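You operate a simulated robot arm through the tools that you are given. There is no shell and no other tool.

The job below is to be done with a simulated two-armed robot. You get a single attempt, and the scene is never put back.

JOB
Join the two reels in the press block at the tape width on their labels.
Fine: set the width knob, both clamps in, then push the red press knob down.

It is judged by the outcome, as a careful person would: the job done as asked, and still so three seconds after it is handed in. It fails if anything else is knocked over, pushed out of place, dropped, spilled or broken.

ROBOT AND FRAMES
Two 7-joint arms with two-finger grippers on one trunk that stands fixed in place. Base frame: the origin is at the foot of the trunk, x ahead of it, y to its left, z up; the work surface is at about z = 86.2. Units: cm, rad, N and s.
The left shoulder is at [4.1, 17.5, 122.8], the right one opposite. With the tool pointing down near the work surface each hand reaches from about 10 to 84 cm from the base axis, measured 20 degrees to its own side. Payload 2.94 kg a hand.
Tool frame (each hand has its own): the origin (TCP) lies between the finger pads and is the grasp point; the fingertips stand 3 cm ahead of it; z points along the fingers, y is the line along which they close. The gripper opens to 13.8 cm. The gripper's body begins 10.9 cm behind the TCP.
Orientation is told as [roll, pitch, yaw] about the base's x, y, z axes, in that order, counted from this pose: with the fingers straight down and closing along the base's y, the tool's x points along the base's -x, its y along +y and its z along -z.

CONTROLS
- The arms move only by the tool step_arm. It takes "left_motion", "right_motion" or both (then of equal length, played together; a hand with none holds still); each is one flat list of numbers, 7 for each row, row after row: the shift along the base's x, y, z in units of 150 mm (1.0 is 150 mm), then the turn, a rotation vector about the base's x, y, z in units of 90 degrees (1.0 is 90 degrees), then the gripper command, from -1 (shut) to 1 (fully open), values between in proportion. In form: [tx, ty, tz, wx, wy, wz, grip, tx, ty, tz, wx, wy, wz, grip, ...]. A call has 1 to 20 rows; each row is the pose to reach, as a shift and turn from the pose commanded when the call began. A call with a number of a shift or a turn outside -1 to 1 is refused whole. Rows are played at 5 a second. More than 5 cm and 0.15 rad between two rows, or a gripper value outside its range, and nothing of the call is played. A pose out of reach is approached as far as the arm can. The call stops where the force on the tool passes 40 N (or 10 N more than at its start, if that is more) or the arm is blocked; 0.2 s more then pass. The fingers move at their own pace and stop on an object; they squeeze with about 38 N. The grip force told is the motor's: it shows also when the fingers shut on nothing. Time passes only in rows, and 0.2 s behind the last, so rows that repeat a pose let the fingers close. It gives the time, the measured TCP pose, the force on the tool (base axes), the opening and the grip force at its end, in the units of the frame above (readings bear some noise), with the torque about the TCP (base axes, N m) and any sound that the robot's microphone picked up.
- Cameras (640 x 400 px; columns grow to the right, rows downward): "scene" is now at [11.86, -2.23, 171.33]; the picture's right is [-0.36, -0.93, 0.00], its down [-0.63, 0.24, -0.74] and it looks along [0.69, -0.26, -0.67] (base axes); focal length 376 px, centre (320, 200). "left" rides on the left gripper at [7.1, -1.9, -14.6] in its tool frame; the picture's right is [0.26, 0.96, 0.00], its down [-0.85, 0.23, -0.48] and it looks along [-0.46, 0.12, 0.88] (tool axes); focal length 280 px, centre (320, 200). "right" rides on the right gripper at [7.1, 1.9, -14.6] in its tool frame; the picture's right is [-0.26, 0.97, 0.00], its down [-0.85, -0.23, -0.48] and it looks along [-0.46, -0.12, 0.88] (tool axes); focal length 280 px, centre (320, 200).
- camera(camera): a new picture of that camera. It takes no simulated time.
- move_column(by): slides the trunk up (or, below 0, down) by that many cm; the arms and the scene camera ride with it, the base frame stays. It gives what a move gives, with no picture.
- head_to(pan, tilt): turns the head with the scene camera to pan (to the left, within 2.094 rad either way) and tilt (down, from -0.506 to 1.204), counted from straight ahead of the robot. It gives what a move gives.
- probe_pixels(camera, pixels): for up to 12 pixels [column, row] of the newest picture of that camera ("zoom" is the newest enlarged one), the place [x, y, z] in the base frame of the surface seen there, good to about 0.2 cm, but the place of the scene camera against the robot may be out by one fixed shift of up to 1.8 cm in any direction. It takes no simulated time.
- zoom(camera, box): a new picture of the part [left, top, right, bottom] of that camera's present view, enlarged. It takes no simulated time.
- hand_in(): hands the job in; it is judged then, once.

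Unless the task says otherwise, let go and move clear before handing in.

The tools are called after ">>>" as name(argument=value, ...) on one line, values as JSON. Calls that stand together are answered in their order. step_arm: Moves the arms, as the interface text tells. Its arguments: {"type":"object","properties":{"left_motion":{"type":"array"},"right_motion":{"type":"array"}},"required":[]} The other tools are called the same way: move_column (by) slides the trunk up or down; head_to (pan, tilt) turns the head that bears the scene camera; camera (camera) takes a picture; probe_pixels (camera, pixels) gives the place of the surface under pixels of a picture; zoom (camera, box) takes an enlarged picture of a part of a camera's view; hand_in () hands the job in.

At the start:

```text
time: 0.0
left_position: [58.5, 7.2, 127.73]
left_tool_rot: [0.0, 0.0, 0.0]
left_wrist_force: [-0.6, -0.2, 0.4]
left_ft_torque: [0.03, 0.0, 0.03]
left_gripper_width: 13.83
left_grasp_force: 0.0
right_position: [55.86, -44.62, 135.39]
right_tool_rot: [0.0, 0.0, 0.002]
right_wrist_force: [-0.9, 0.1, 0.6]
right_ft_torque: [-0.02, -0.01, -0.04]
right_gripper_width: 13.79
right_grasp_force: 0.0
trunk travel left (down, up): [-40.0, 33.4]
head pan, tilt: [-0.365, 0.74]
```

scene: 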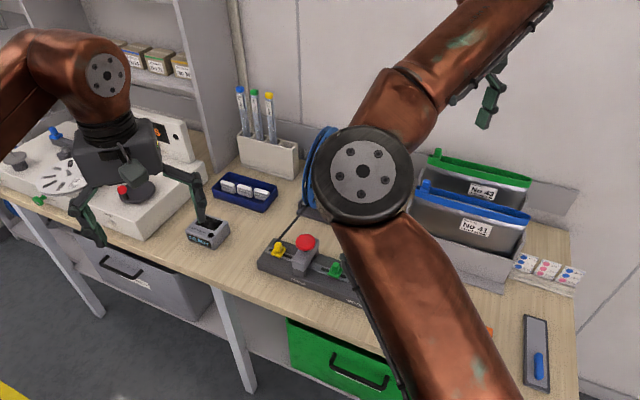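
right: 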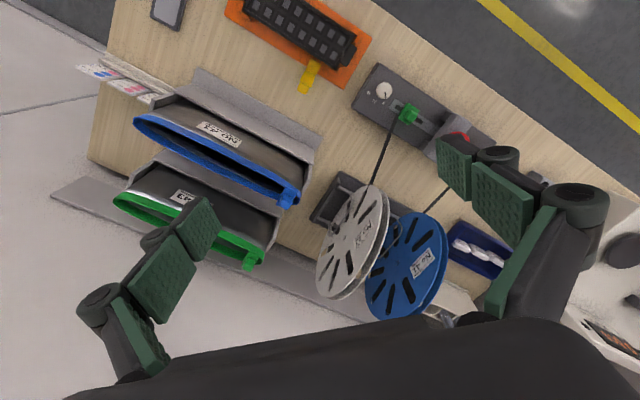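
left: 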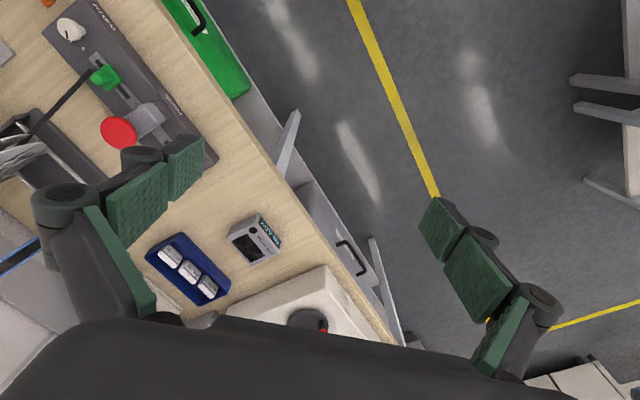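

The right camera shows the press block near (400,110) with the white dial, green clamp and the reels labelled near (362,235) and (422,262). I'll take close-ups of the block and the reel labels.

>>> zoom(camera="right", box=[300, 160, 460, 320])

>>> zoom(camera="right", box=[340, 50, 480, 170])

>>> zoom(camera="left", box=[20, 0, 220, 160])

>>> zoom(camera="scene", box=[240, 190, 400, 320])

```text
2.50 times, centred on (380, 240) of right
```

zoom: 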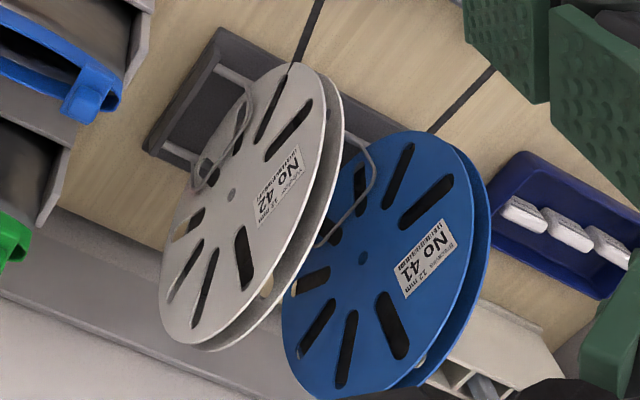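

```text
3.33 times, centred on (410, 110) of right
```

zoom: 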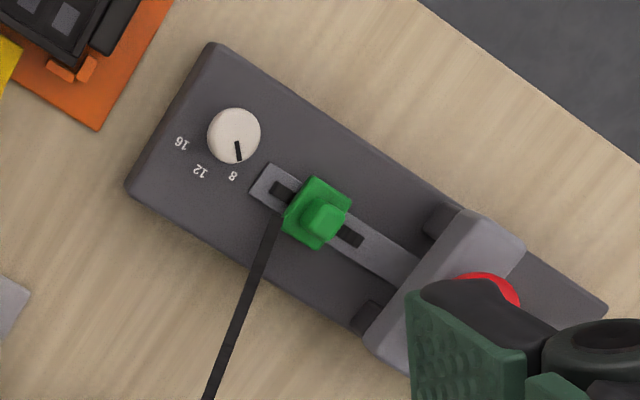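

```text
2.50 times, centred on (120, 80) of left
```

zoom: 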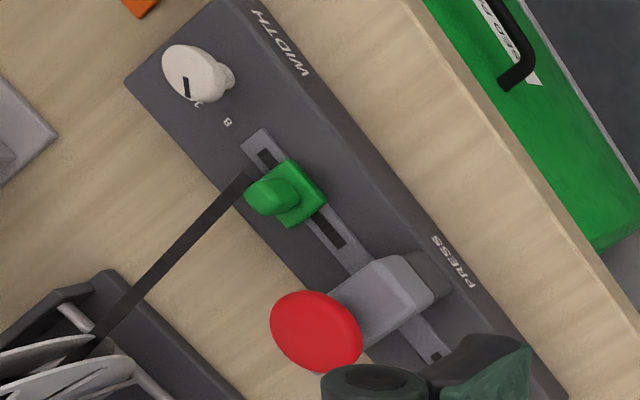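

```text
3.08 times, centred on (320, 255) of scene
```

zoom: 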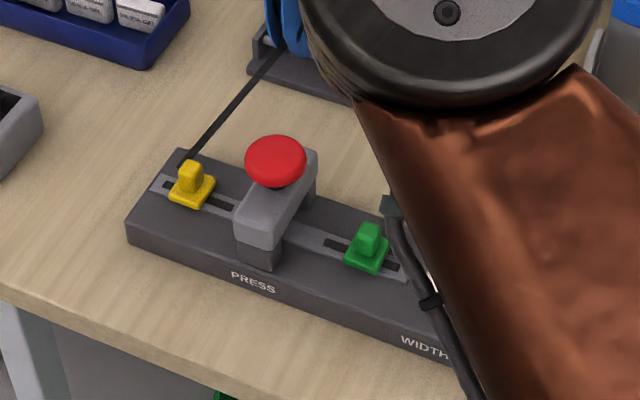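

The labels seem to read "12 mm" under No 41 (zoom 410,255) and something under No 42. I'll zoom tighter on both labels and on the dial.

>>> zoom(camera="right", box=[355, 215, 385, 250])

>>> zoom(camera="right", box=[395, 240, 440, 285])

>>> zoom(camera="right", box=[365, 65, 415, 105])

```text
11.43 times, centred on (370, 232) of right
```

zoom: 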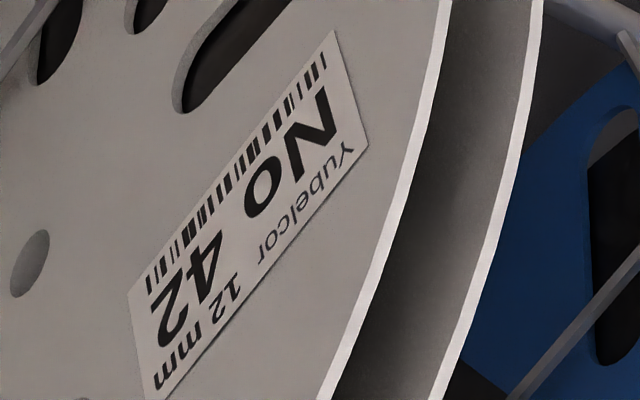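

```text
8.89 times, centred on (418, 262) of right
```

zoom: 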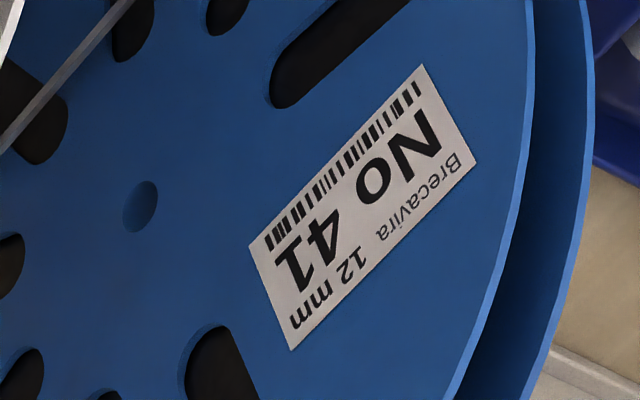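

```text
10.00 times, centred on (390, 85) of right
```

zoom: 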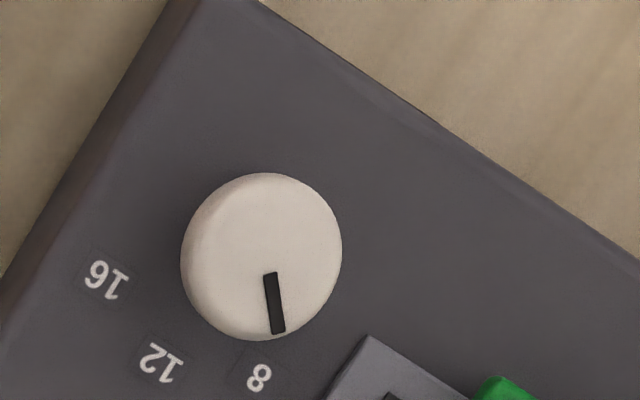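

Both labels read 12 mm, and the dial pointer (zoom 275,300) stands at 8. I'll probe the dial, its marks, the green clamp and the block with the hand cameras.

>>> camera(camera="right")

>>> probe_pixels(camera="zoom", pixels=[[262, 250], [272, 275], [278, 330], [260, 180], [185, 260], [338, 255], [258, 378], [162, 362], [105, 278], [130, 180], [450, 180], [500, 390]])

>>> probe_pixels(camera="right", pixels=[[385, 60], [368, 105], [410, 114], [408, 110], [402, 110], [413, 108], [425, 125], [440, 130], [430, 155], [449, 136], [470, 145], [395, 95]])

>>> probe_pixels(camera="left", pixels=[[118, 133], [105, 128], [132, 140], [118, 118], [118, 148], [150, 115], [105, 78], [103, 75], [115, 80], [72, 28], [60, 10], [185, 130]])

```text
taken
```

right: 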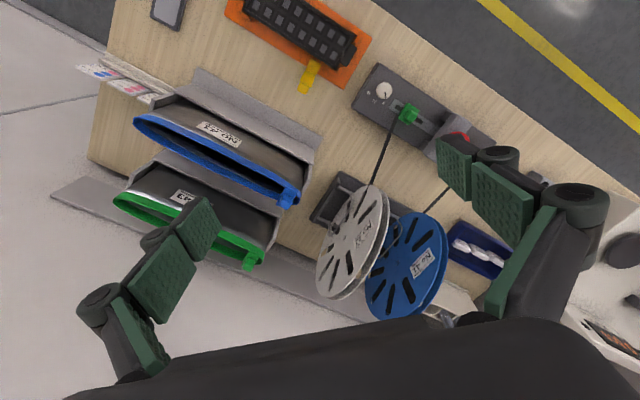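

```text
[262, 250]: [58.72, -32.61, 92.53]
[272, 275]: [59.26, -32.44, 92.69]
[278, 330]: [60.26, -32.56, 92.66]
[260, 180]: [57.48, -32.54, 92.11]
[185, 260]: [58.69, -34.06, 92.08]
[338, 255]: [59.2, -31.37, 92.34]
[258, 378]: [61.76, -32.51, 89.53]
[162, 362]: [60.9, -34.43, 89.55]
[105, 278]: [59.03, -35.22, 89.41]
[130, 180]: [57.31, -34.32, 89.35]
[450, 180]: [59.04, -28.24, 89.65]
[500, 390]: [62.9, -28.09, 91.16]
```

```text
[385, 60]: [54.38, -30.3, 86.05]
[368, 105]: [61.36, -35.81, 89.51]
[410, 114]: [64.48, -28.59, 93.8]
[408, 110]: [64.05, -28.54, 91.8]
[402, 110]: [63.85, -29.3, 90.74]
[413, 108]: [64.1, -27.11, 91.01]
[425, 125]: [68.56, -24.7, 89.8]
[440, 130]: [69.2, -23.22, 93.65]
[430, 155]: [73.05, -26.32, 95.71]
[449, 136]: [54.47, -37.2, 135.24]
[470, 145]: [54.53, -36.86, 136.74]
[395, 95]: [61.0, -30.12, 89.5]
```

```text
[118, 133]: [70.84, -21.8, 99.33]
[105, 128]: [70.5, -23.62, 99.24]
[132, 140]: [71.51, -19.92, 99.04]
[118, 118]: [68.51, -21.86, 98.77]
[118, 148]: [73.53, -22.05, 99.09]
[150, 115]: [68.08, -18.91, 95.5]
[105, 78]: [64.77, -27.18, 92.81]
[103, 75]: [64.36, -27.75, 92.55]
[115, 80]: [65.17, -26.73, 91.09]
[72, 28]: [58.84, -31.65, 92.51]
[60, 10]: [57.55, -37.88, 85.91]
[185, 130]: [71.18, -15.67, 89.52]
```

The block runs diagonally, with the dial at about (58.8,-32.6,92.5), the green clamp at (64.3,-28,91–93.8) and the red knob at (71,-21.8,99). I'll bring the right hand back and toward the block for a clearer view of all of it.

>>> step_arm(right_motion=[-0.0625, 0.125, -0.1, 0, 0, 0, 1, -0.125, 0.25, -0.2, 0, 0, 0, 1, -0.1875, 0.375, -0.3, 0, 0, 0, 1, -0.25, 0.5, -0.4, 0, 0, 0, 1, -0.3125, 0.625, -0.5, 0, 0, 0, 1, -0.375, 0.75, -0.6, 0, 0, 0, 1, -0.4375, 0.875, -0.7, 0, 0, 0, 1, -0.5, 1.0, -0.8, 0, 0, 0, 1, -0.5, 1.0, -0.8, 0, 0, 0, 1])

>>> camera(camera="right")

>>> camera(camera="scene")

```text
time: 2.0
left_position: [58.54, 7.15, 127.68]
left_tool_rot: [0.001, -0.002, -0.002]
left_wrist_force: [0.6, -0.2, -0.5]
left_ft_torque: [0.03, 0.04, 0.0]
left_gripper_width: 13.79
left_grasp_force: 0.1
right_position: [48.21, -29.59, 123.47]
right_tool_rot: [0.001, 0.0, 0.001]
right_wrist_force: [-0.1, -0.6, 0.0]
right_ft_torque: [-0.03, -0.01, 0.0]
right_gripper_width: 13.8
right_grasp_force: 0.1
trunk travel left (down, up): [-40.0, 33.4]
head pan, tilt: [-0.365, 0.74]
```

```text
taken
```

right: 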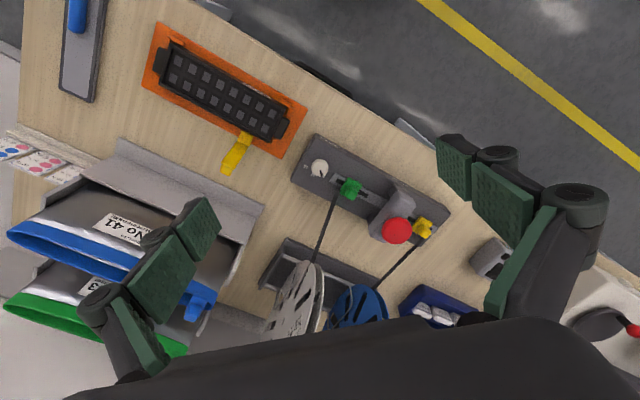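

```text
taken
```

scene: 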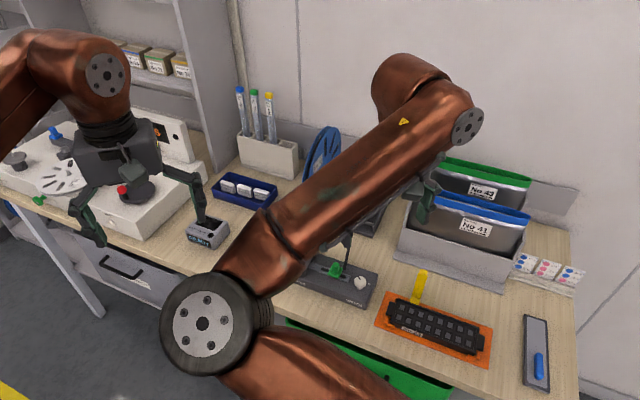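

Now the entire block is visible in the right view at about (295–450, 135–245), including the yellow clamp at (422,228). I'll zoom in on it and probe.

>>> zoom(camera="right", box=[280, 120, 460, 250])

```text
3.08 times, centred on (370, 185) of right
```

zoom: 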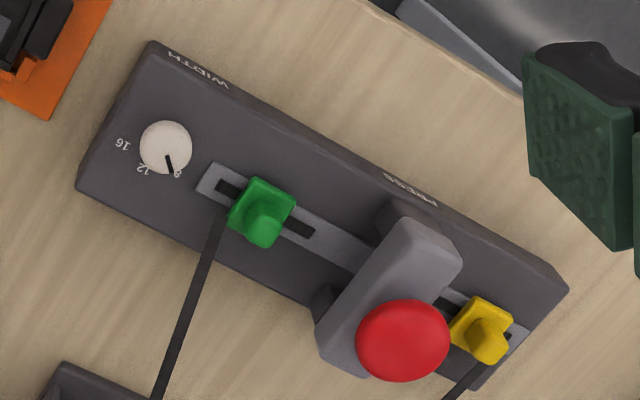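

>>> probe_pixels(camera="zoom", pixels=[[166, 147], [152, 45], [80, 185], [562, 290], [472, 385], [263, 225], [268, 183], [400, 340], [487, 345], [485, 305], [222, 188], [308, 232]])

>>> probe_pixels(camera="zoom", pixels=[[210, 180], [350, 255], [440, 300], [512, 342], [122, 145], [145, 170], [178, 175], [418, 235], [345, 350], [240, 228], [290, 195], [205, 230]])

```text
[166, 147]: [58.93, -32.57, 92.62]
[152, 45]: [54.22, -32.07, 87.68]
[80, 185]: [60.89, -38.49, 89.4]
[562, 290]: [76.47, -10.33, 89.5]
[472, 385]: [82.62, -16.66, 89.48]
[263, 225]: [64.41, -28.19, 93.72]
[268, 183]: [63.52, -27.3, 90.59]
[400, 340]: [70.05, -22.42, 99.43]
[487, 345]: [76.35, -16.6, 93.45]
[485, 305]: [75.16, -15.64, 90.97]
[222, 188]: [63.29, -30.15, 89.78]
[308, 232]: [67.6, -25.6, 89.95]
```

```text
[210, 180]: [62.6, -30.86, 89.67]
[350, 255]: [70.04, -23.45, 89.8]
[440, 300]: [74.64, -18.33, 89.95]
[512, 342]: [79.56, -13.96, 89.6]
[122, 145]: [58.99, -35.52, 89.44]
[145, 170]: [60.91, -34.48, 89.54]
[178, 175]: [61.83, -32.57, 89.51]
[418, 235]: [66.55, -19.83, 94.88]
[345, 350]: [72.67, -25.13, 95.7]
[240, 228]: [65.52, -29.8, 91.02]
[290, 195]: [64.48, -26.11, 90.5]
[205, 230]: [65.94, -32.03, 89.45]
```

The block's slot axis runs at 45° in the base frame. The green clamp is at about (64.4,-28.2), the yellow at (76.3,-16.6), and the red knob top at (70,-22.4,99.4). The dial pointer points along +x (8), and the 12 mark lies at -45°. I'll bring the right hand above the dial with a part-closed gripper and yaw the left hand by -90° so that its camera watches the block.

>>> step_arm(right_motion=[0.059, -0.017, -0.083, 0, 0, 0, -0.2, 0.118, -0.034, -0.167, 0, 0, 0, -0.2, 0.177, -0.05, -0.25, 0, 0, 0, -0.2, 0.236, -0.067, -0.333, 0, 0, 0, -0.2, 0.295, -0.084, -0.417, 0, 0, 0, -0.2, 0.354, -0.101, -0.5, 0, 0, 0, -0.2, 0.414, -0.118, -0.583, 0, 0, 0, -0.2, 0.473, -0.135, -0.667, 0, 0, 0, -0.2, 0.532, -0.151, -0.75, 0, 0, 0, -0.2, 0.591, -0.168, -0.833, 0, 0, 0, -0.2, 0.65, -0.185, -0.917, 0, 0, 0, -0.2, 0.709, -0.202, -1.0, 0, 0, 0, -0.2, 0.709, -0.202, -1.0, 0, 0, 0, -0.2], left_motion=[0, 0, 0, 0, 0, -0.083, 1, 0, 0, 0, 0, 0, -0.167, 1, 0, 0, 0, 0, 0, -0.25, 1, 0, 0, 0, 0, 0, -0.333, 1, 0, 0, 0, 0, 0, -0.417, 1, 0, 0, 0, 0, 0, -0.5, 1, 0, 0, 0, 0, 0, -0.583, 1, 0, 0, 0, 0, 0, -0.667, 1, 0, 0, 0, 0, 0, -0.75, 1, 0, 0, 0, 0, 0, -0.833, 1, 0, 0, 0, 0, 0, -0.917, 1, 0, 0, 0, 0, 0, -1.0, 1, 0, 0, 0, 0, 0, -1.0, 1])

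>>> camera(camera="right")

>>> camera(camera="left")

>>> camera(camera="scene")

```text
time: 4.8
left_position: [35.04, 1.1, 122.62]
left_tool_rot: [0.001, -0.004, -1.57]
left_wrist_force: [0.3, 0.4, -0.7]
left_ft_torque: [-0.03, 0.01, 0.02]
left_gripper_width: 13.8
left_grasp_force: 0.1
left hand out of reach, approached as far as the arm can: row 6, 7, 8, 9, 10, 11, 12, 13
right_position: [59.0, -32.71, 108.36]
right_tool_rot: [0.0, -0.001, -0.001]
right_wrist_force: [-0.1, -0.2, -0.2]
right_ft_torque: [-0.01, 0.03, -0.01]
right_gripper_width: 5.52
right_grasp_force: 0.2
trunk travel left (down, up): [-40.0, 33.4]
head pan, tilt: [-0.365, 0.74]
```

```text
taken
```

right: 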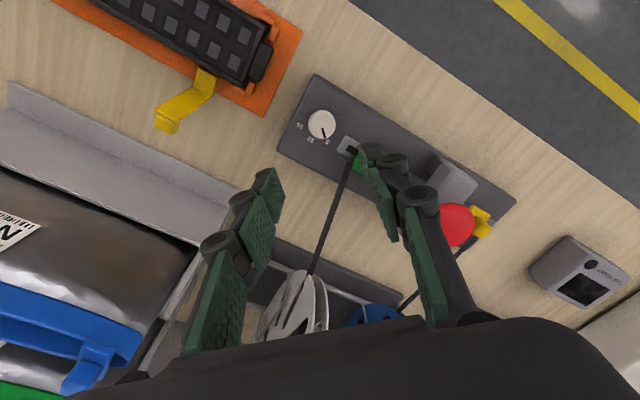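

```text
taken
```

left: 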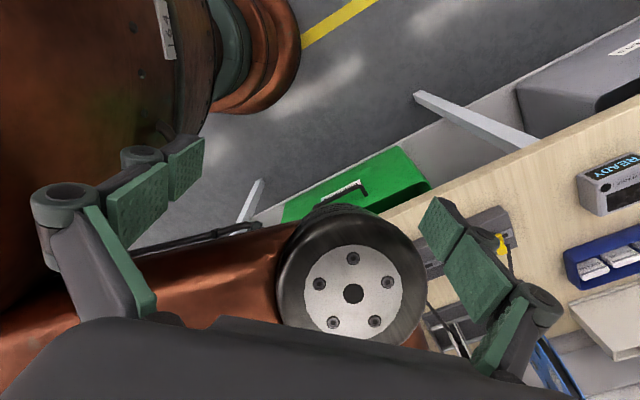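

```text
taken
```

scene: 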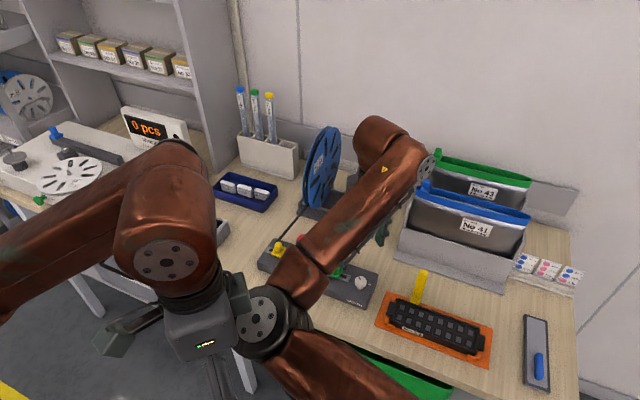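

The -90° yaw was out of reach for the left arm, so its hand drew back to (35,1.1,122.6). It now sits close over the right elbow (left view, 350,290), with no contact force. I'll lift it gently straight up before anything else, and the right hand stays put over the dial.

>>> step_arm(left_motion=[0, 0, 0.067, 0, 0, 0, 1, 0, 0, 0.133, 0, 0, 0, 1, 0, 0, 0.2, 0, 0, 0, 1])

```text
time: 5.6
left_position: [34.42, 0.76, 125.37]
left_tool_rot: [0.0, 0.0, -1.566]
left_wrist_force: [0.4, 0.0, 0.6]
left_ft_torque: [-0.02, 0.04, -0.06]
left_gripper_width: 13.84
left_grasp_force: 0.1
left hand out of reach, approached as far as the arm can: row 1, 2, 3
right_position: [58.91, -32.82, 108.24]
right_tool_rot: [-0.001, 0.0, 0.001]
right_wrist_force: [0.4, 0.2, 0.4]
right_ft_torque: [0.01, 0.01, 0.01]
right_gripper_width: 5.52
right_grasp_force: 0.1
trunk travel left (down, up): [-40.0, 33.4]
head pan, tilt: [-0.365, 0.74]
```

The left hand rose 2.75 cm with no contact, so its commanded pose is still the unreached one. I'll raise it another 12 cm before undoing the yaw.

>>> step_arm(left_motion=[0, 0, 0.1, 0, 0, 0, 1, 0, 0, 0.2, 0, 0, 0, 1, 0, 0, 0.3, 0, 0, 0, 1, 0, 0, 0.4, 0, 0, 0, 1, 0, 0, 0.5, 0, 0, 0, 1, 0, 0, 0.6, 0, 0, 0, 1, 0, 0, 0.7, 0, 0, 0, 1, 0, 0, 0.8, 0, 0, 0, 1])

>>> camera(camera="left")

>>> camera(camera="scene")

```text
time: 7.4
left_position: [30.7, -0.21, 134.63]
left_tool_rot: [0.002, -0.001, -1.569]
left_wrist_force: [-0.2, 0.3, 0.6]
left_ft_torque: [0.0, -0.02, -0.04]
left_gripper_width: 13.81
left_grasp_force: 0.1
left hand out of reach, approached as far as the arm can: row 1, 2, 3, 4, 5, 6, 7, 8
right_position: [58.91, -32.89, 108.2]
right_tool_rot: [0.0, 0.0, 0.0]
right_wrist_force: [-0.3, -0.3, 0.2]
right_ft_torque: [0.03, 0.01, 0.02]
right_gripper_width: 5.53
right_grasp_force: 0.1
trunk travel left (down, up): [-40.0, 33.4]
head pan, tilt: [-0.365, 0.74]
```

```text
taken
```

left: 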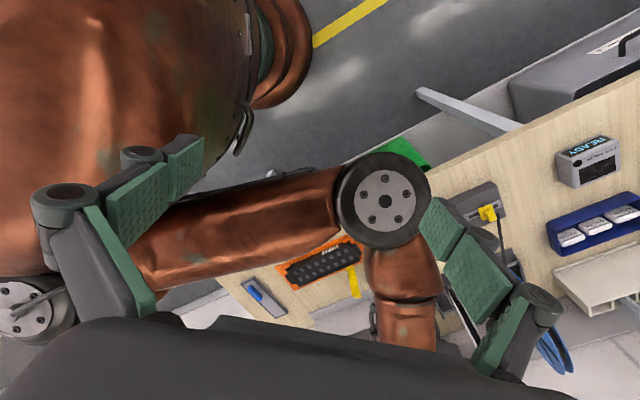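

```text
taken
```

scene: 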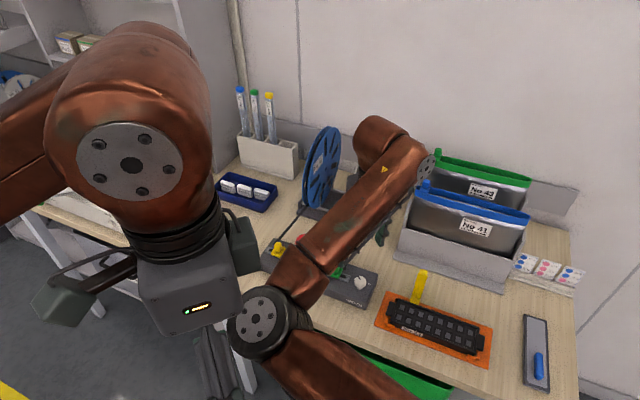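

The left hand is now clear above the right arm at z≈134.6. I'll unwind its yaw slowly while shifting it left, which should bring it back to around its starting place.

>>> step_arm(left_motion=[0, 0.05, 0, 0, 0, 0.05, 1, 0, 0.1, 0, 0, 0, 0.1, 1, 0, 0.15, 0, 0, 0, 0.15, 1, 0, 0.2, 0, 0, 0, 0.2, 1, 0, 0.25, 0, 0, 0, 0.25, 1, 0, 0.3, 0, 0, 0, 0.3, 1, 0, 0.3, 0, 0, 0, 0.35, 1, 0, 0.3, 0, 0, 0, 0.4, 1, 0, 0.3, 0, 0, 0, 0.45, 1, 0, 0.3, 0, 0, 0, 0.5, 1, 0, 0.3, 0, 0, 0, 0.55, 1, 0, 0.3, 0, 0, 0, 0.6, 1, 0, 0.3, 0, 0, 0, 0.65, 1, 0, 0.3, 0, 0, 0, 0.7, 1, 0, 0.3, 0, 0, 0, 0.75, 1, 0, 0.3, 0, 0, 0, 0.8, 1, 0, 0.3, 0, 0, 0, 0.85, 1, 0, 0.3, 0, 0, 0, 0.9, 1, 0, 0.3, 0, 0, 0, 0.95, 1, 0, 0.3, 0, 0, 0, 1.0, 1])

>>> camera(camera="left")

>>> camera(camera="scene")

>>> camera(camera="right")

```text
time: 11.6
left_position: [30.65, 4.33, 134.6]
left_tool_rot: [0.0, 0.0, 0.003]
left_wrist_force: [-0.1, -0.1, -0.5]
left_ft_torque: [-0.02, 0.03, 0.0]
left_gripper_width: 13.79
left_grasp_force: 0.0
right_position: [58.98, -32.77, 108.33]
right_tool_rot: [0.0, 0.0, 0.0]
right_wrist_force: [-0.5, -0.1, -0.5]
right_ft_torque: [0.01, 0.03, -0.01]
right_gripper_width: 5.54
right_grasp_force: 0.0
trunk travel left (down, up): [-40.0, 33.4]
head pan, tilt: [-0.365, 0.74]
```

```text
taken
```

left: 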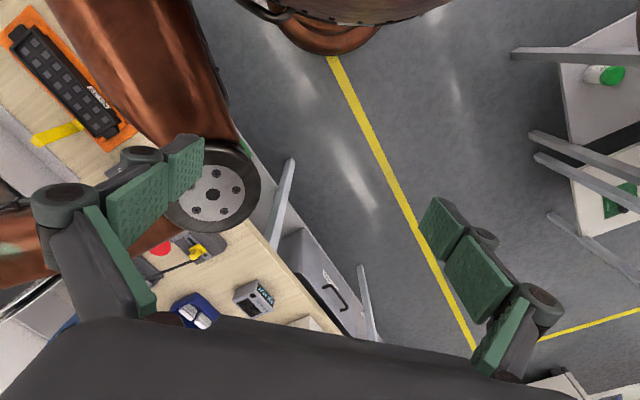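

```text
taken
```

scene: 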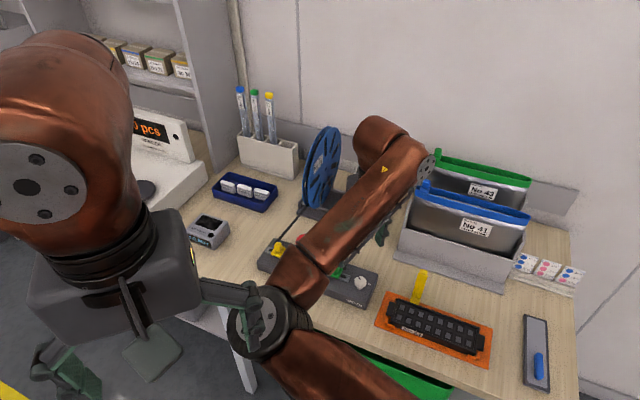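

```text
taken
```

right: 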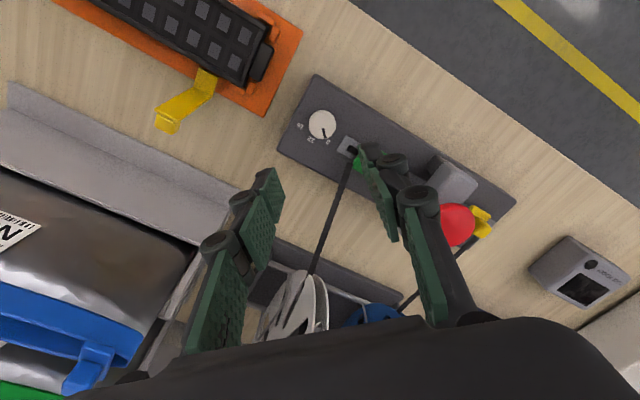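

The left hand is at yaw 0 at (30.65,4.3,134.6), still rather near the right elbow. I'll move it about 13 cm left to park it well away.

>>> step_arm(left_motion=[0, 0.1, 0, 0, 0, 0, 1, 0, 0.2, 0.02, 0, 0, 0, 1, 0, 0.3, 0.04, 0, 0, 0, 1, 0, 0.4, 0.06, 0, 0, 0, 1, 0, 0.5, 0.08, 0, 0, 0, 1, 0, 0.6, 0.1, 0, 0, 0, 1, 0, 0.7, 0.1, 0, 0, 0, 1, 0, 0.8, 0.1, 0, 0, 0, 1, 0, 0.9, 0.1, 0, 0, 0, 1])

>>> camera(camera="scene")

>>> zoom(camera="right", box=[270, 70, 400, 170])

>>> zoom(camera="scene", box=[250, 220, 400, 320])

```text
time: 13.6
left_position: [30.71, 17.94, 136.25]
left_tool_rot: [-0.001, 0.0, 0.0]
left_wrist_force: [-0.3, 0.7, -0.2]
left_ft_torque: [-0.03, -0.01, -0.01]
left_gripper_width: 13.82
left_grasp_force: 0.0
right_position: [59.03, -32.8, 108.31]
right_tool_rot: [0.0, 0.0, 0.001]
right_wrist_force: [1.0, -0.8, 0.4]
right_ft_torque: [-0.04, -0.01, 0.0]
right_gripper_width: 5.53
right_grasp_force: 0.0
trunk travel left (down, up): [-40.0, 33.4]
head pan, tilt: [-0.365, 0.74]
```

```text
taken
```

scene: 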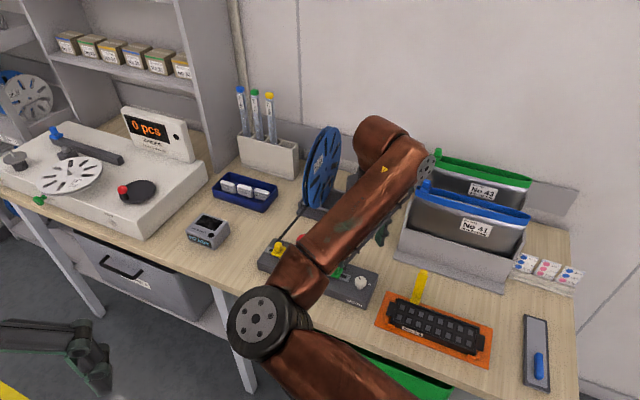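

```text
4.00 times, centred on (335, 120) of right
```

zoom: 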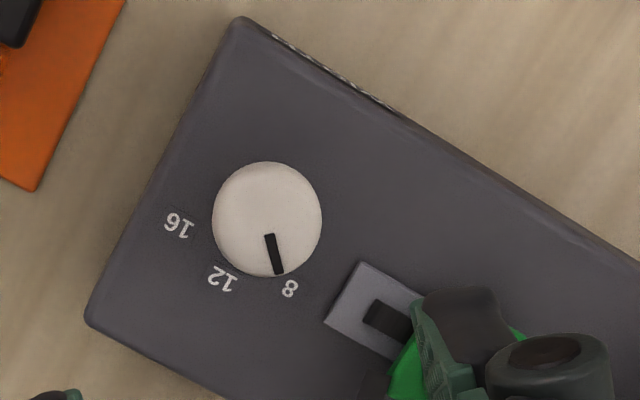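

```text
4.00 times, centred on (325, 270) of scene
```

zoom: 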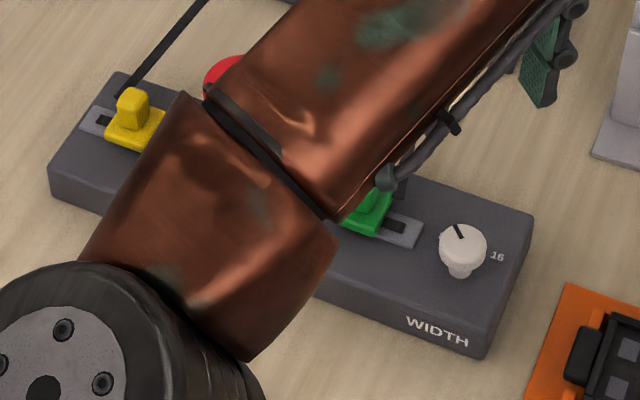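

The left hand is parked and the scene view is clear. The dial at scene zoom (462,250) shows a narrower part below its top disc, so I'll look at its shape more closely before gripping.

>>> zoom(camera="scene", box=[345, 265, 385, 295])

>>> probe_pixels(camera="zoom", pixels=[[320, 180], [250, 180], [380, 200], [310, 130], [310, 230], [310, 270], [340, 280], [280, 300], [320, 310], [420, 300]])

>>> zoom(camera="right", box=[300, 100, 345, 145])

```text
13.33 times, centred on (365, 280) of scene
```

zoom: 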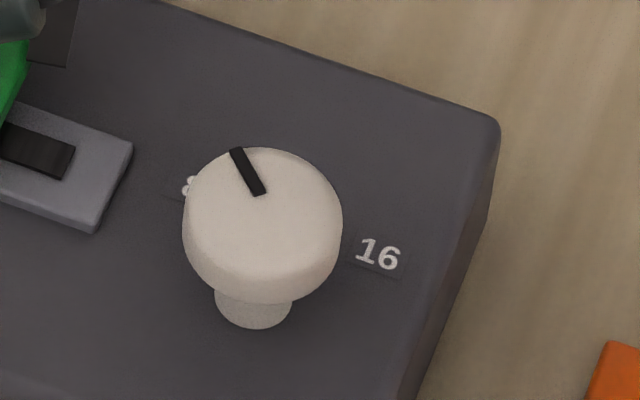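

```text
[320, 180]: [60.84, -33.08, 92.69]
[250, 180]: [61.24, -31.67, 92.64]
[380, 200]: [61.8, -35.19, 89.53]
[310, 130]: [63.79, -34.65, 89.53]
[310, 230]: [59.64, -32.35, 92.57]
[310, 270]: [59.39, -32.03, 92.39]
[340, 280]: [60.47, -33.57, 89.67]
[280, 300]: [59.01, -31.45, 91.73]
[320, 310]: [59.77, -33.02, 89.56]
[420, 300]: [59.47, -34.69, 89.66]
```

```text
8.89 times, centred on (322, 122) of right
```

zoom: 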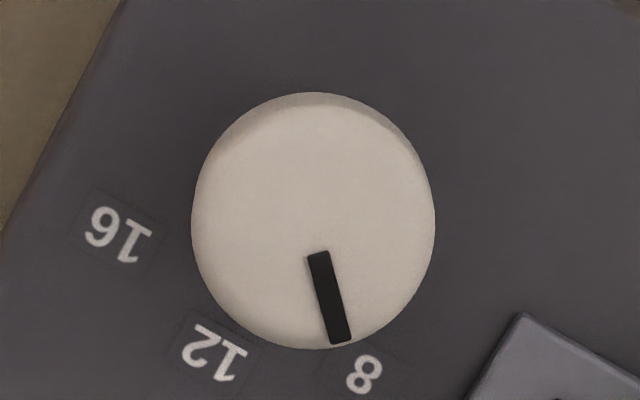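

The dial is a disc cap (about 2.7 cm wide, z≈91.2–92.6) on a thinner stem. I'll probe its rim to fix the centre accurately.

>>> probe_pixels(camera="zoom", pixels=[[313, 222], [200, 225], [428, 225], [315, 115], [335, 342], [320, 255], [365, 375], [213, 352], [118, 235]])

```text
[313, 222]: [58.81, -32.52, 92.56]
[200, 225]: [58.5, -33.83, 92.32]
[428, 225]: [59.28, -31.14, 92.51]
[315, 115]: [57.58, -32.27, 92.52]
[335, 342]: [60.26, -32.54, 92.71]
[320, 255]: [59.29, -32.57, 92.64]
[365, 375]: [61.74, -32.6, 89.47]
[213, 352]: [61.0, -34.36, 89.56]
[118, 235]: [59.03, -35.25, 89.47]
```

The dial centre is at about (58.88,-32.5), and the hand is over it to within 0.3 cm. Before gripping I'll test in the air that the right hand can yaw to -45° and come back.

>>> step_arm(right_motion=[-0.006, 0.02, 0, 0, 0, -0.08, -0.2, -0.006, 0.02, 0, 0, 0, -0.16, -0.2, -0.006, 0.02, 0, 0, 0, -0.24, -0.2, -0.006, 0.02, 0, 0, 0, -0.32, -0.2, -0.006, 0.02, 0, 0, 0, -0.4, -0.2, -0.006, 0.02, 0, 0, 0, -0.48, -0.2, -0.006, 0.02, 0, 0, 0, -0.54, -0.2])

```text
time: 15.2
left_position: [30.57, 17.86, 136.25]
left_tool_rot: [-0.001, -0.001, -0.001]
left_wrist_force: [-0.7, -0.6, 0.8]
left_ft_torque: [0.02, 0.03, 0.01]
left_gripper_width: 13.8
left_grasp_force: 0.1
right_position: [58.87, -32.4, 108.41]
right_tool_rot: [0.001, -0.001, -0.848]
right_wrist_force: [0.7, 0.5, 0.1]
right_ft_torque: [0.03, -0.02, -0.02]
right_gripper_width: 5.51
right_grasp_force: 0.1
trunk travel left (down, up): [-40.0, 33.4]
head pan, tilt: [-0.365, 0.74]
```

The hand reaches -0.848 rad yaw without trouble. I'll turn back to yaw 0 and descend until the fingertips are about level with the top of the dial.

>>> step_arm(right_motion=[0, 0, 0, 0, 0, 0.09, -0.2, 0, 0, 0, 0, 0, 0.18, -0.2, 0, 0, 0, 0, 0, 0.27, -0.2, 0, 0, 0, 0, 0, 0.36, -0.2, 0, 0, 0, 0, 0, 0.45, -0.2, 0, 0, 0, 0, 0, 0.54, -0.2, 0, 0, -0.15, 0, 0, 0.54, -0.2, 0, 0, -0.3, 0, 0, 0.54, -0.2, 0, 0, -0.45, 0, 0, 0.54, -0.2, 0, 0, -0.6, 0, 0, 0.54, -0.2, 0, 0, -0.7, 0, 0, 0.54, -0.2, 0, 0, -0.8, 0, 0, 0.54, -0.2, 0, 0, -0.85, 0, 0, 0.54, -0.2, 0, 0, -0.85, 0, 0, 0.54, -0.2])

>>> camera(camera="right")

>>> zoom(camera="right", box=[200, 80, 440, 230])

>>> zoom(camera="scene", box=[300, 200, 420, 310])

```text
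time: 18.2
left_position: [30.58, 17.92, 136.3]
left_tool_rot: [0.0, 0.001, -0.001]
left_wrist_force: [-0.5, 0.3, -0.5]
left_ft_torque: [0.0, -0.01, -0.04]
left_gripper_width: 13.8
left_grasp_force: 0.0
right_position: [58.95, -32.21, 95.7]
right_tool_rot: [0.001, -0.001, 0.001]
right_wrist_force: [0.3, -0.3, 0.1]
right_ft_torque: [0.0, 0.03, -0.01]
right_gripper_width: 5.53
right_grasp_force: 0.1
trunk travel left (down, up): [-40.0, 33.4]
head pan, tilt: [-0.365, 0.74]
```

```text
taken
```

right: 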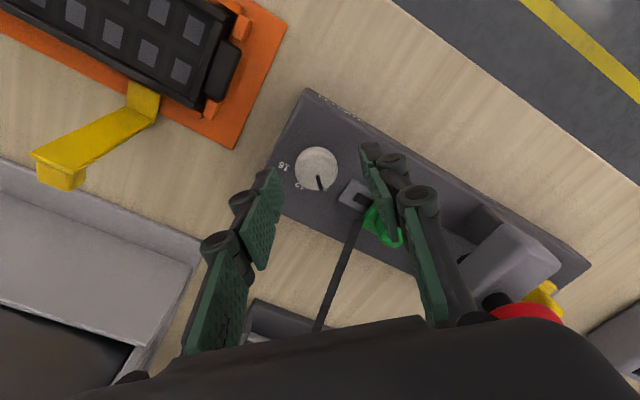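

```text
2.67 times, centred on (320, 155) of right
```

zoom: 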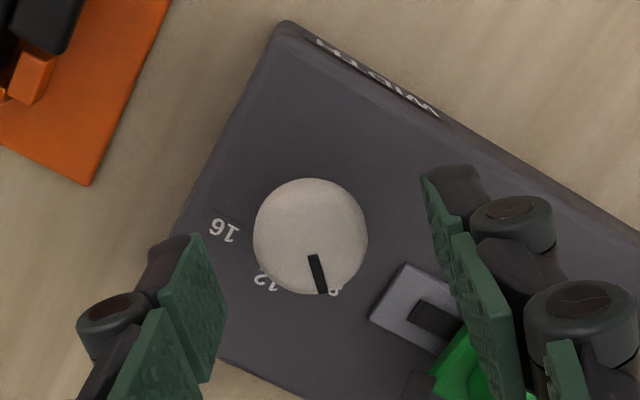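

```text
3.64 times, centred on (360, 255) of scene
```

zoom: 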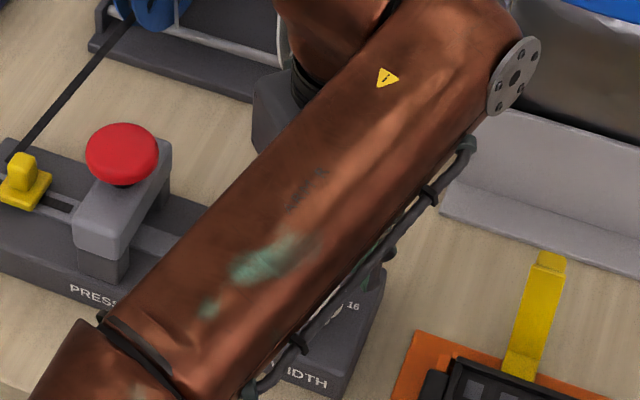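

The dial's projection at (316,168) matches the expected place, and the fingers straddle it with the tips level with its top. I'll shift 0.17 cm in -y, go down 2 cm so that the pads span the cap, and close.

>>> step_arm(right_motion=[0, -0.011, -0.035, 0, 0, 0, -0.2, 0, -0.011, -0.07, 0, 0, 0, -0.2, 0, -0.011, -0.105, 0, 0, 0, -0.2, 0, -0.011, -0.136, 0, 0, 0, -0.2, 0, -0.011, -0.136, 0, 0, 0, -0.2, 0, -0.011, -0.136, 0, 0, 0, -0.5, 0, -0.011, -0.136, 0, 0, 0, -0.6, 0, -0.011, -0.136, 0, 0, 0, -0.7, 0, -0.011, -0.136, 0, 0, 0, -0.8, 0, -0.011, -0.136, 0, 0, 0, -1, 0, -0.011, -0.136, 0, 0, 0, -1])

>>> zoom(camera="right", box=[200, 80, 440, 230])

```text
time: 20.6
left_position: [30.66, 17.81, 136.24]
left_tool_rot: [0.0, 0.001, -0.001]
left_wrist_force: [0.2, 0.2, 0.4]
left_ft_torque: [-0.02, -0.01, -0.02]
left_gripper_width: 13.8
left_grasp_force: 0.1
right_position: [58.86, -32.53, 93.69]
right_tool_rot: [0.0, 0.0, -0.001]
right_wrist_force: [0.6, -3.8, -0.4]
right_ft_torque: [-0.12, -0.04, 0.01]
right_gripper_width: 2.88
right_grasp_force: 45.2
trunk travel left (down, up): [-40.0, 33.4]
head pan, tilt: [-0.365, 0.74]
```

```text
2.67 times, centred on (320, 155) of right
```

zoom: 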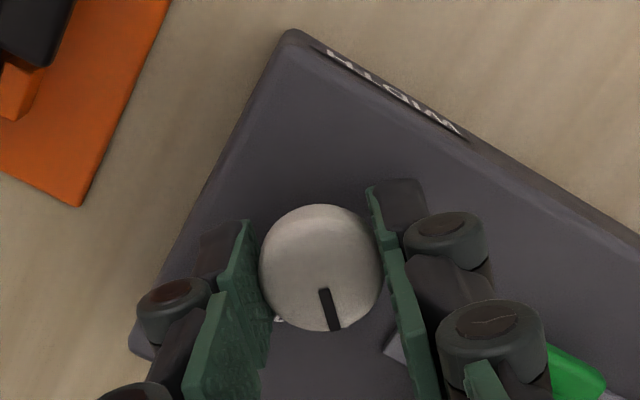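

The dial is gripped (opening 2.88, grip 45 N) with little side force. Now I'll turn it -45° about z, from 8 towards 12.

>>> step_arm(right_motion=[0, 0, 0, 0, 0, -0.05, -1, 0, 0, 0, 0, 0, -0.1, -1, 0, 0, 0, 0, 0, -0.15, -1, 0, 0, 0, 0, 0, -0.2, -1, 0, 0, 0, 0, 0, -0.25, -1, 0, 0, 0, 0, 0, -0.3, -1, 0, 0, 0, 0, 0, -0.35, -1, 0, 0, 0, 0, 0, -0.4, -1, 0, 0, 0, 0, 0, -0.45, -1, 0, 0, 0, 0, 0, -0.5, -1, 0, 0, 0, 0, 0, -0.5, -1])

>>> zoom(camera="right", box=[200, 80, 440, 230])

```text
time: 23.0
left_position: [30.6, 17.84, 136.22]
left_tool_rot: [0.0, 0.0, 0.001]
left_wrist_force: [-1.4, -0.1, -0.6]
left_ft_torque: [-0.04, 0.02, 0.02]
left_gripper_width: 13.79
left_grasp_force: 0.1
right_position: [59.05, -32.53, 93.67]
right_tool_rot: [0.001, 0.0, -0.786]
right_wrist_force: [5.8, -2.9, 4.8]
right_ft_torque: [-0.17, -0.25, 0.03]
right_gripper_width: 2.88
right_grasp_force: 44.8
trunk travel left (down, up): [-40.0, 33.4]
head pan, tilt: [-0.365, 0.74]
```

```text
2.67 times, centred on (320, 155) of right
```

zoom: 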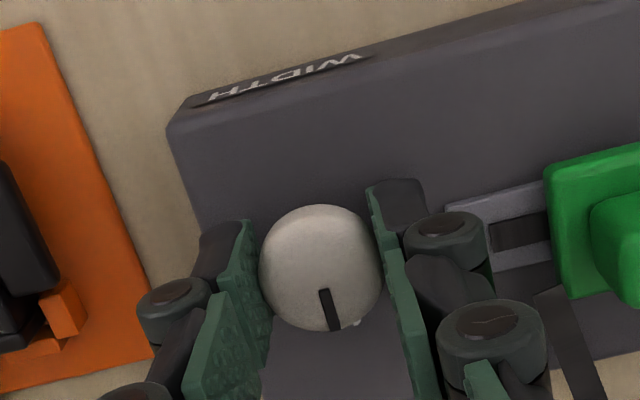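

The pointer moved with the fingers and the yaw reads -0.786 rad. I'll release the dial, lift off and check the pointer against the 12 mark.

>>> step_arm(right_motion=[0, 0, 0, 0, 0, 0, -0.7, 0, 0, 0, 0, 0, 0, -0.4, 0, 0, 0, 0, 0, 0, -0.35, 0, 0, 0, 0, 0, 0, -0.35, 0, 0, 0.1, 0, 0, 0, -0.35, 0, 0, 0.2, 0, 0, 0, -0.35, 0, 0, 0.35, 0, 0, 0, -0.35, 0, 0, 0.5, 0, 0, 0, -0.35, 0, 0, 0.7, 0, 0, 0, -0.35, 0, 0, 0.9, 0, 0, 0, -0.35])

>>> camera(camera="right")

>>> zoom(camera="right", box=[250, 70, 410, 190])

```text
time: 25.2
left_position: [30.58, 17.98, 136.22]
left_tool_rot: [-0.003, 0.001, 0.0]
left_wrist_force: [-0.1, 0.3, -0.2]
left_ft_torque: [-0.02, 0.02, 0.04]
left_gripper_width: 13.8
left_grasp_force: 0.1
right_position: [58.83, -32.57, 107.03]
right_tool_rot: [0.0, -0.001, -0.784]
right_wrist_force: [-0.5, 0.7, 0.4]
right_ft_torque: [0.0, -0.02, -0.01]
right_gripper_width: 4.5
right_grasp_force: 0.1
trunk travel left (down, up): [-40.0, 33.4]
head pan, tilt: [-0.365, 0.74]
```

```text
taken
```

right: 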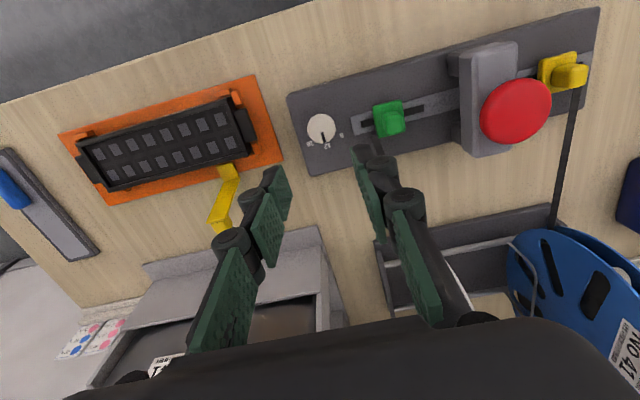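

```text
3.33 times, centred on (330, 130) of right
```

zoom: 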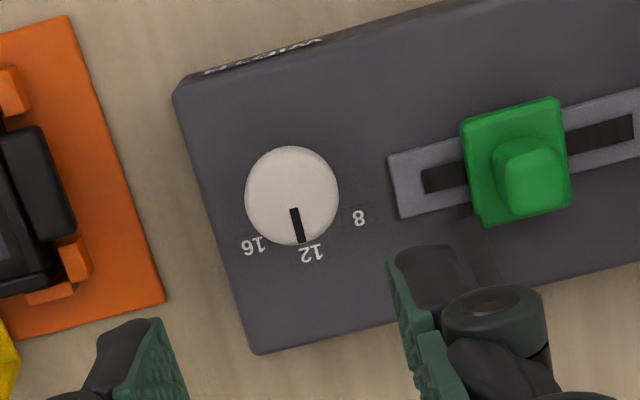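

The pointer now stands at 12 (zoom 300,238 against the "12" at 312,252). I'll probe the pointer for its angle, and the green clamp and its slot for the slide.

>>> probe_pixels(camera="zoom", pixels=[[292, 197], [293, 212], [301, 240], [358, 218], [312, 253], [253, 245], [472, 125], [555, 105], [567, 200], [490, 222], [530, 185], [500, 160]])

>>> zoom(camera="right", box=[340, 70, 460, 160])

>>> probe_pixels(camera="zoom", pixels=[[250, 190], [260, 230], [250, 280], [300, 270], [330, 290], [355, 250], [325, 225], [190, 165], [330, 165], [120, 290], [440, 200], [350, 330]])

>>> zoom(camera="right", box=[440, 10, 600, 170])

```text
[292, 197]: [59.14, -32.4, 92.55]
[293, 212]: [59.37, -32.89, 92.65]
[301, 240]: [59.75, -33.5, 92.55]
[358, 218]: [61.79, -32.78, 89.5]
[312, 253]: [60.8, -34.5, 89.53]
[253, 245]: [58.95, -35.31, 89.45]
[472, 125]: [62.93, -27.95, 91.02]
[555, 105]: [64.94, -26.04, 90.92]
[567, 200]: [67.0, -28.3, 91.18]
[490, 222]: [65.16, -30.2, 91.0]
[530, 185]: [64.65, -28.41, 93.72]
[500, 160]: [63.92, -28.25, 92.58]
```

```text
4.44 times, centred on (400, 115) of right
```

zoom: 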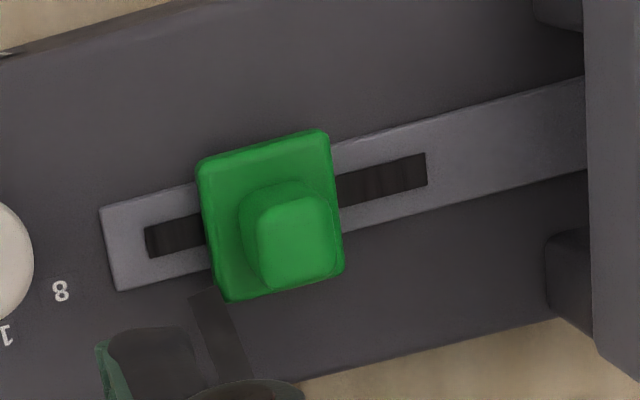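

```text
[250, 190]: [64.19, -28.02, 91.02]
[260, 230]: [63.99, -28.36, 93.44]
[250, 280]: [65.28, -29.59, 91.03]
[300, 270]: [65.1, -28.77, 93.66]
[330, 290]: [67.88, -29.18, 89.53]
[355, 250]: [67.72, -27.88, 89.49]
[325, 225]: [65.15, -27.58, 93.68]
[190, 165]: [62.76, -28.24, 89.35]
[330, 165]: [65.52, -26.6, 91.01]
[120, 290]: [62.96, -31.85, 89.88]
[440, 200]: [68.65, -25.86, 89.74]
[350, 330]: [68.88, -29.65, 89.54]
```

```text
2.50 times, centred on (520, 90) of right
```

zoom: 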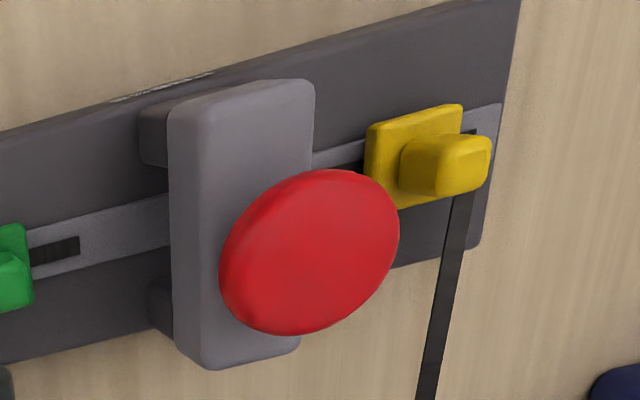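

The dial is at 12: the pointer bears about -47°, and so does the mark. The green clamp plate spans s≈24.7–27.5 along the slot, with its handle at s≈25.2–26.9 and free slot towards the press. I'll shut the gripper and bring it down just outside the green handle, stopping above it to check.

>>> step_arm(right_motion=[0.07, 0.042, 0, 0, 0, 0, -1, 0.14, 0.083, 0, 0, 0, 0, -1, 0.21, 0.125, 0, 0, 0, 0, -1, 0.28, 0.166, 0, 0, 0, 0, -1, 0.28, 0.166, -0.1, 0, 0, 0, -1, 0.28, 0.166, -0.2, 0, 0, 0, -1, 0.28, 0.166, -0.3, 0, 0, 0, -1, 0.28, 0.166, -0.4, 0, 0, 0, -1, 0.28, 0.166, -0.5, 0, 0, 0, -1, 0.28, 0.166, -0.58, 0, 0, 0, -1, 0.28, 0.166, -0.64, 0, 0, 0, -1, 0.28, 0.166, -0.64, 0, 0, 0, -1])

>>> camera(camera="right")

>>> zoom(camera="right", box=[240, 60, 440, 220])

>>> camera(camera="scene")

```text
time: 27.8
left_position: [30.79, 17.87, 136.2]
left_tool_rot: [0.0, 0.001, -0.001]
left_wrist_force: [-0.2, 0.5, 0.2]
left_ft_torque: [0.0, 0.0, -0.01]
left_gripper_width: 13.78
left_grasp_force: 0.0
right_position: [63.12, -30.02, 97.48]
right_tool_rot: [0.001, 0.0, -0.787]
right_wrist_force: [0.2, 0.0, 0.3]
right_ft_torque: [-0.04, 0.0, 0.02]
right_gripper_width: 0.0
right_grasp_force: 28.8
trunk travel left (down, up): [-40.0, 33.4]
head pan, tilt: [-0.365, 0.74]
```

```text
taken
```

right: 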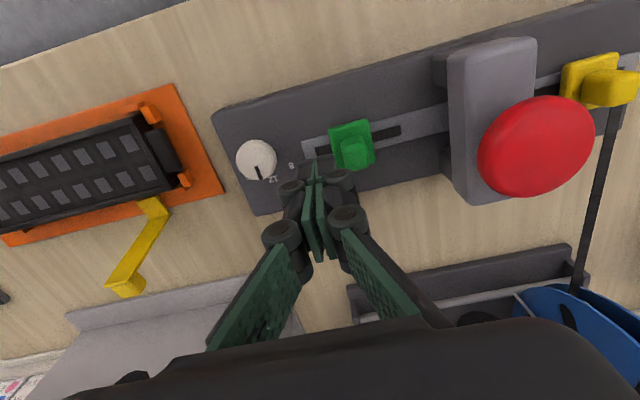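

```text
2.50 times, centred on (340, 140) of right
```

zoom: 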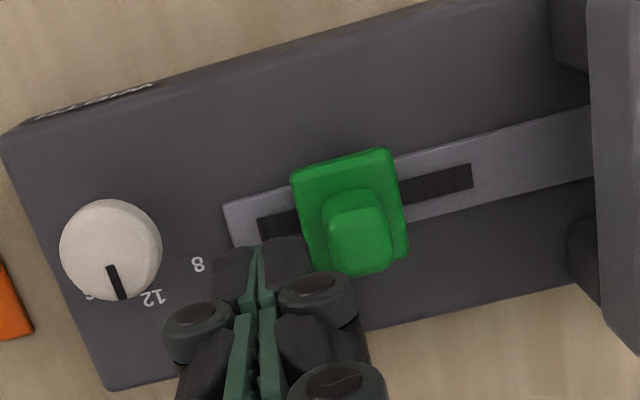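

```text
taken
```

scene: 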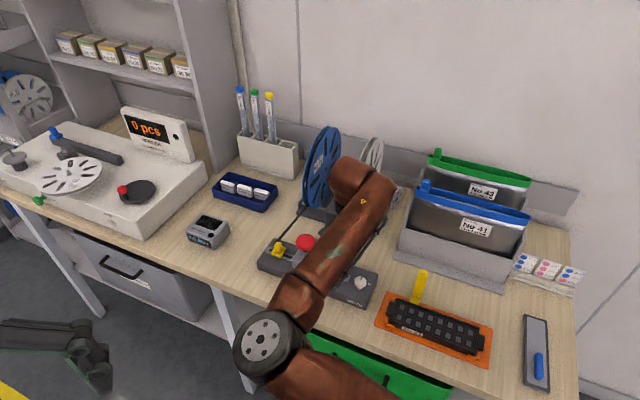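

The shut fingers stand just outside the green handle, but their knuckles (zoom 320,285) stick out beyond the pads. I'll probe the finger geometry to find the knuckle height before pushing.

>>> probe_pixels(camera="zoom", pixels=[[235, 255], [285, 245], [258, 250], [300, 262], [320, 287], [345, 290], [352, 300], [340, 315], [195, 320], [315, 340], [340, 370], [375, 385]])

>>> zoom(camera="right", box=[270, 130, 390, 250])

```text
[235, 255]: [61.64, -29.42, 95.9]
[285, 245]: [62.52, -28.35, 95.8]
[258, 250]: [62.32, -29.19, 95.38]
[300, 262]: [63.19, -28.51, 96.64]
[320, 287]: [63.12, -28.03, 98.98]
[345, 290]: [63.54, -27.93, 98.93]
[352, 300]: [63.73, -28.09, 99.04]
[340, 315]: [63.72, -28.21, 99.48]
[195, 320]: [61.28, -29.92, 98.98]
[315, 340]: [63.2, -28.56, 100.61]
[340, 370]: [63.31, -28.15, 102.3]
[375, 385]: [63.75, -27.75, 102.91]
```

```text
3.33 times, centred on (330, 190) of right
```

zoom: 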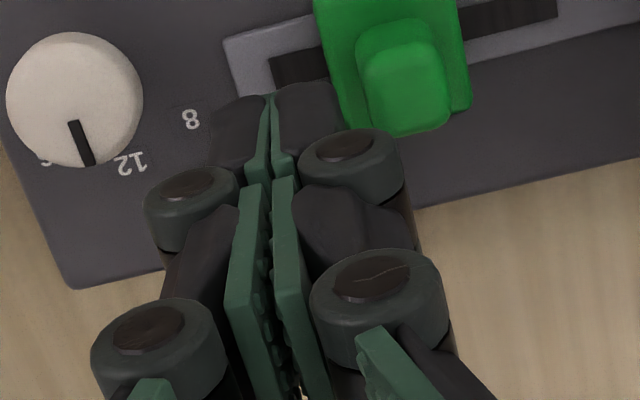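

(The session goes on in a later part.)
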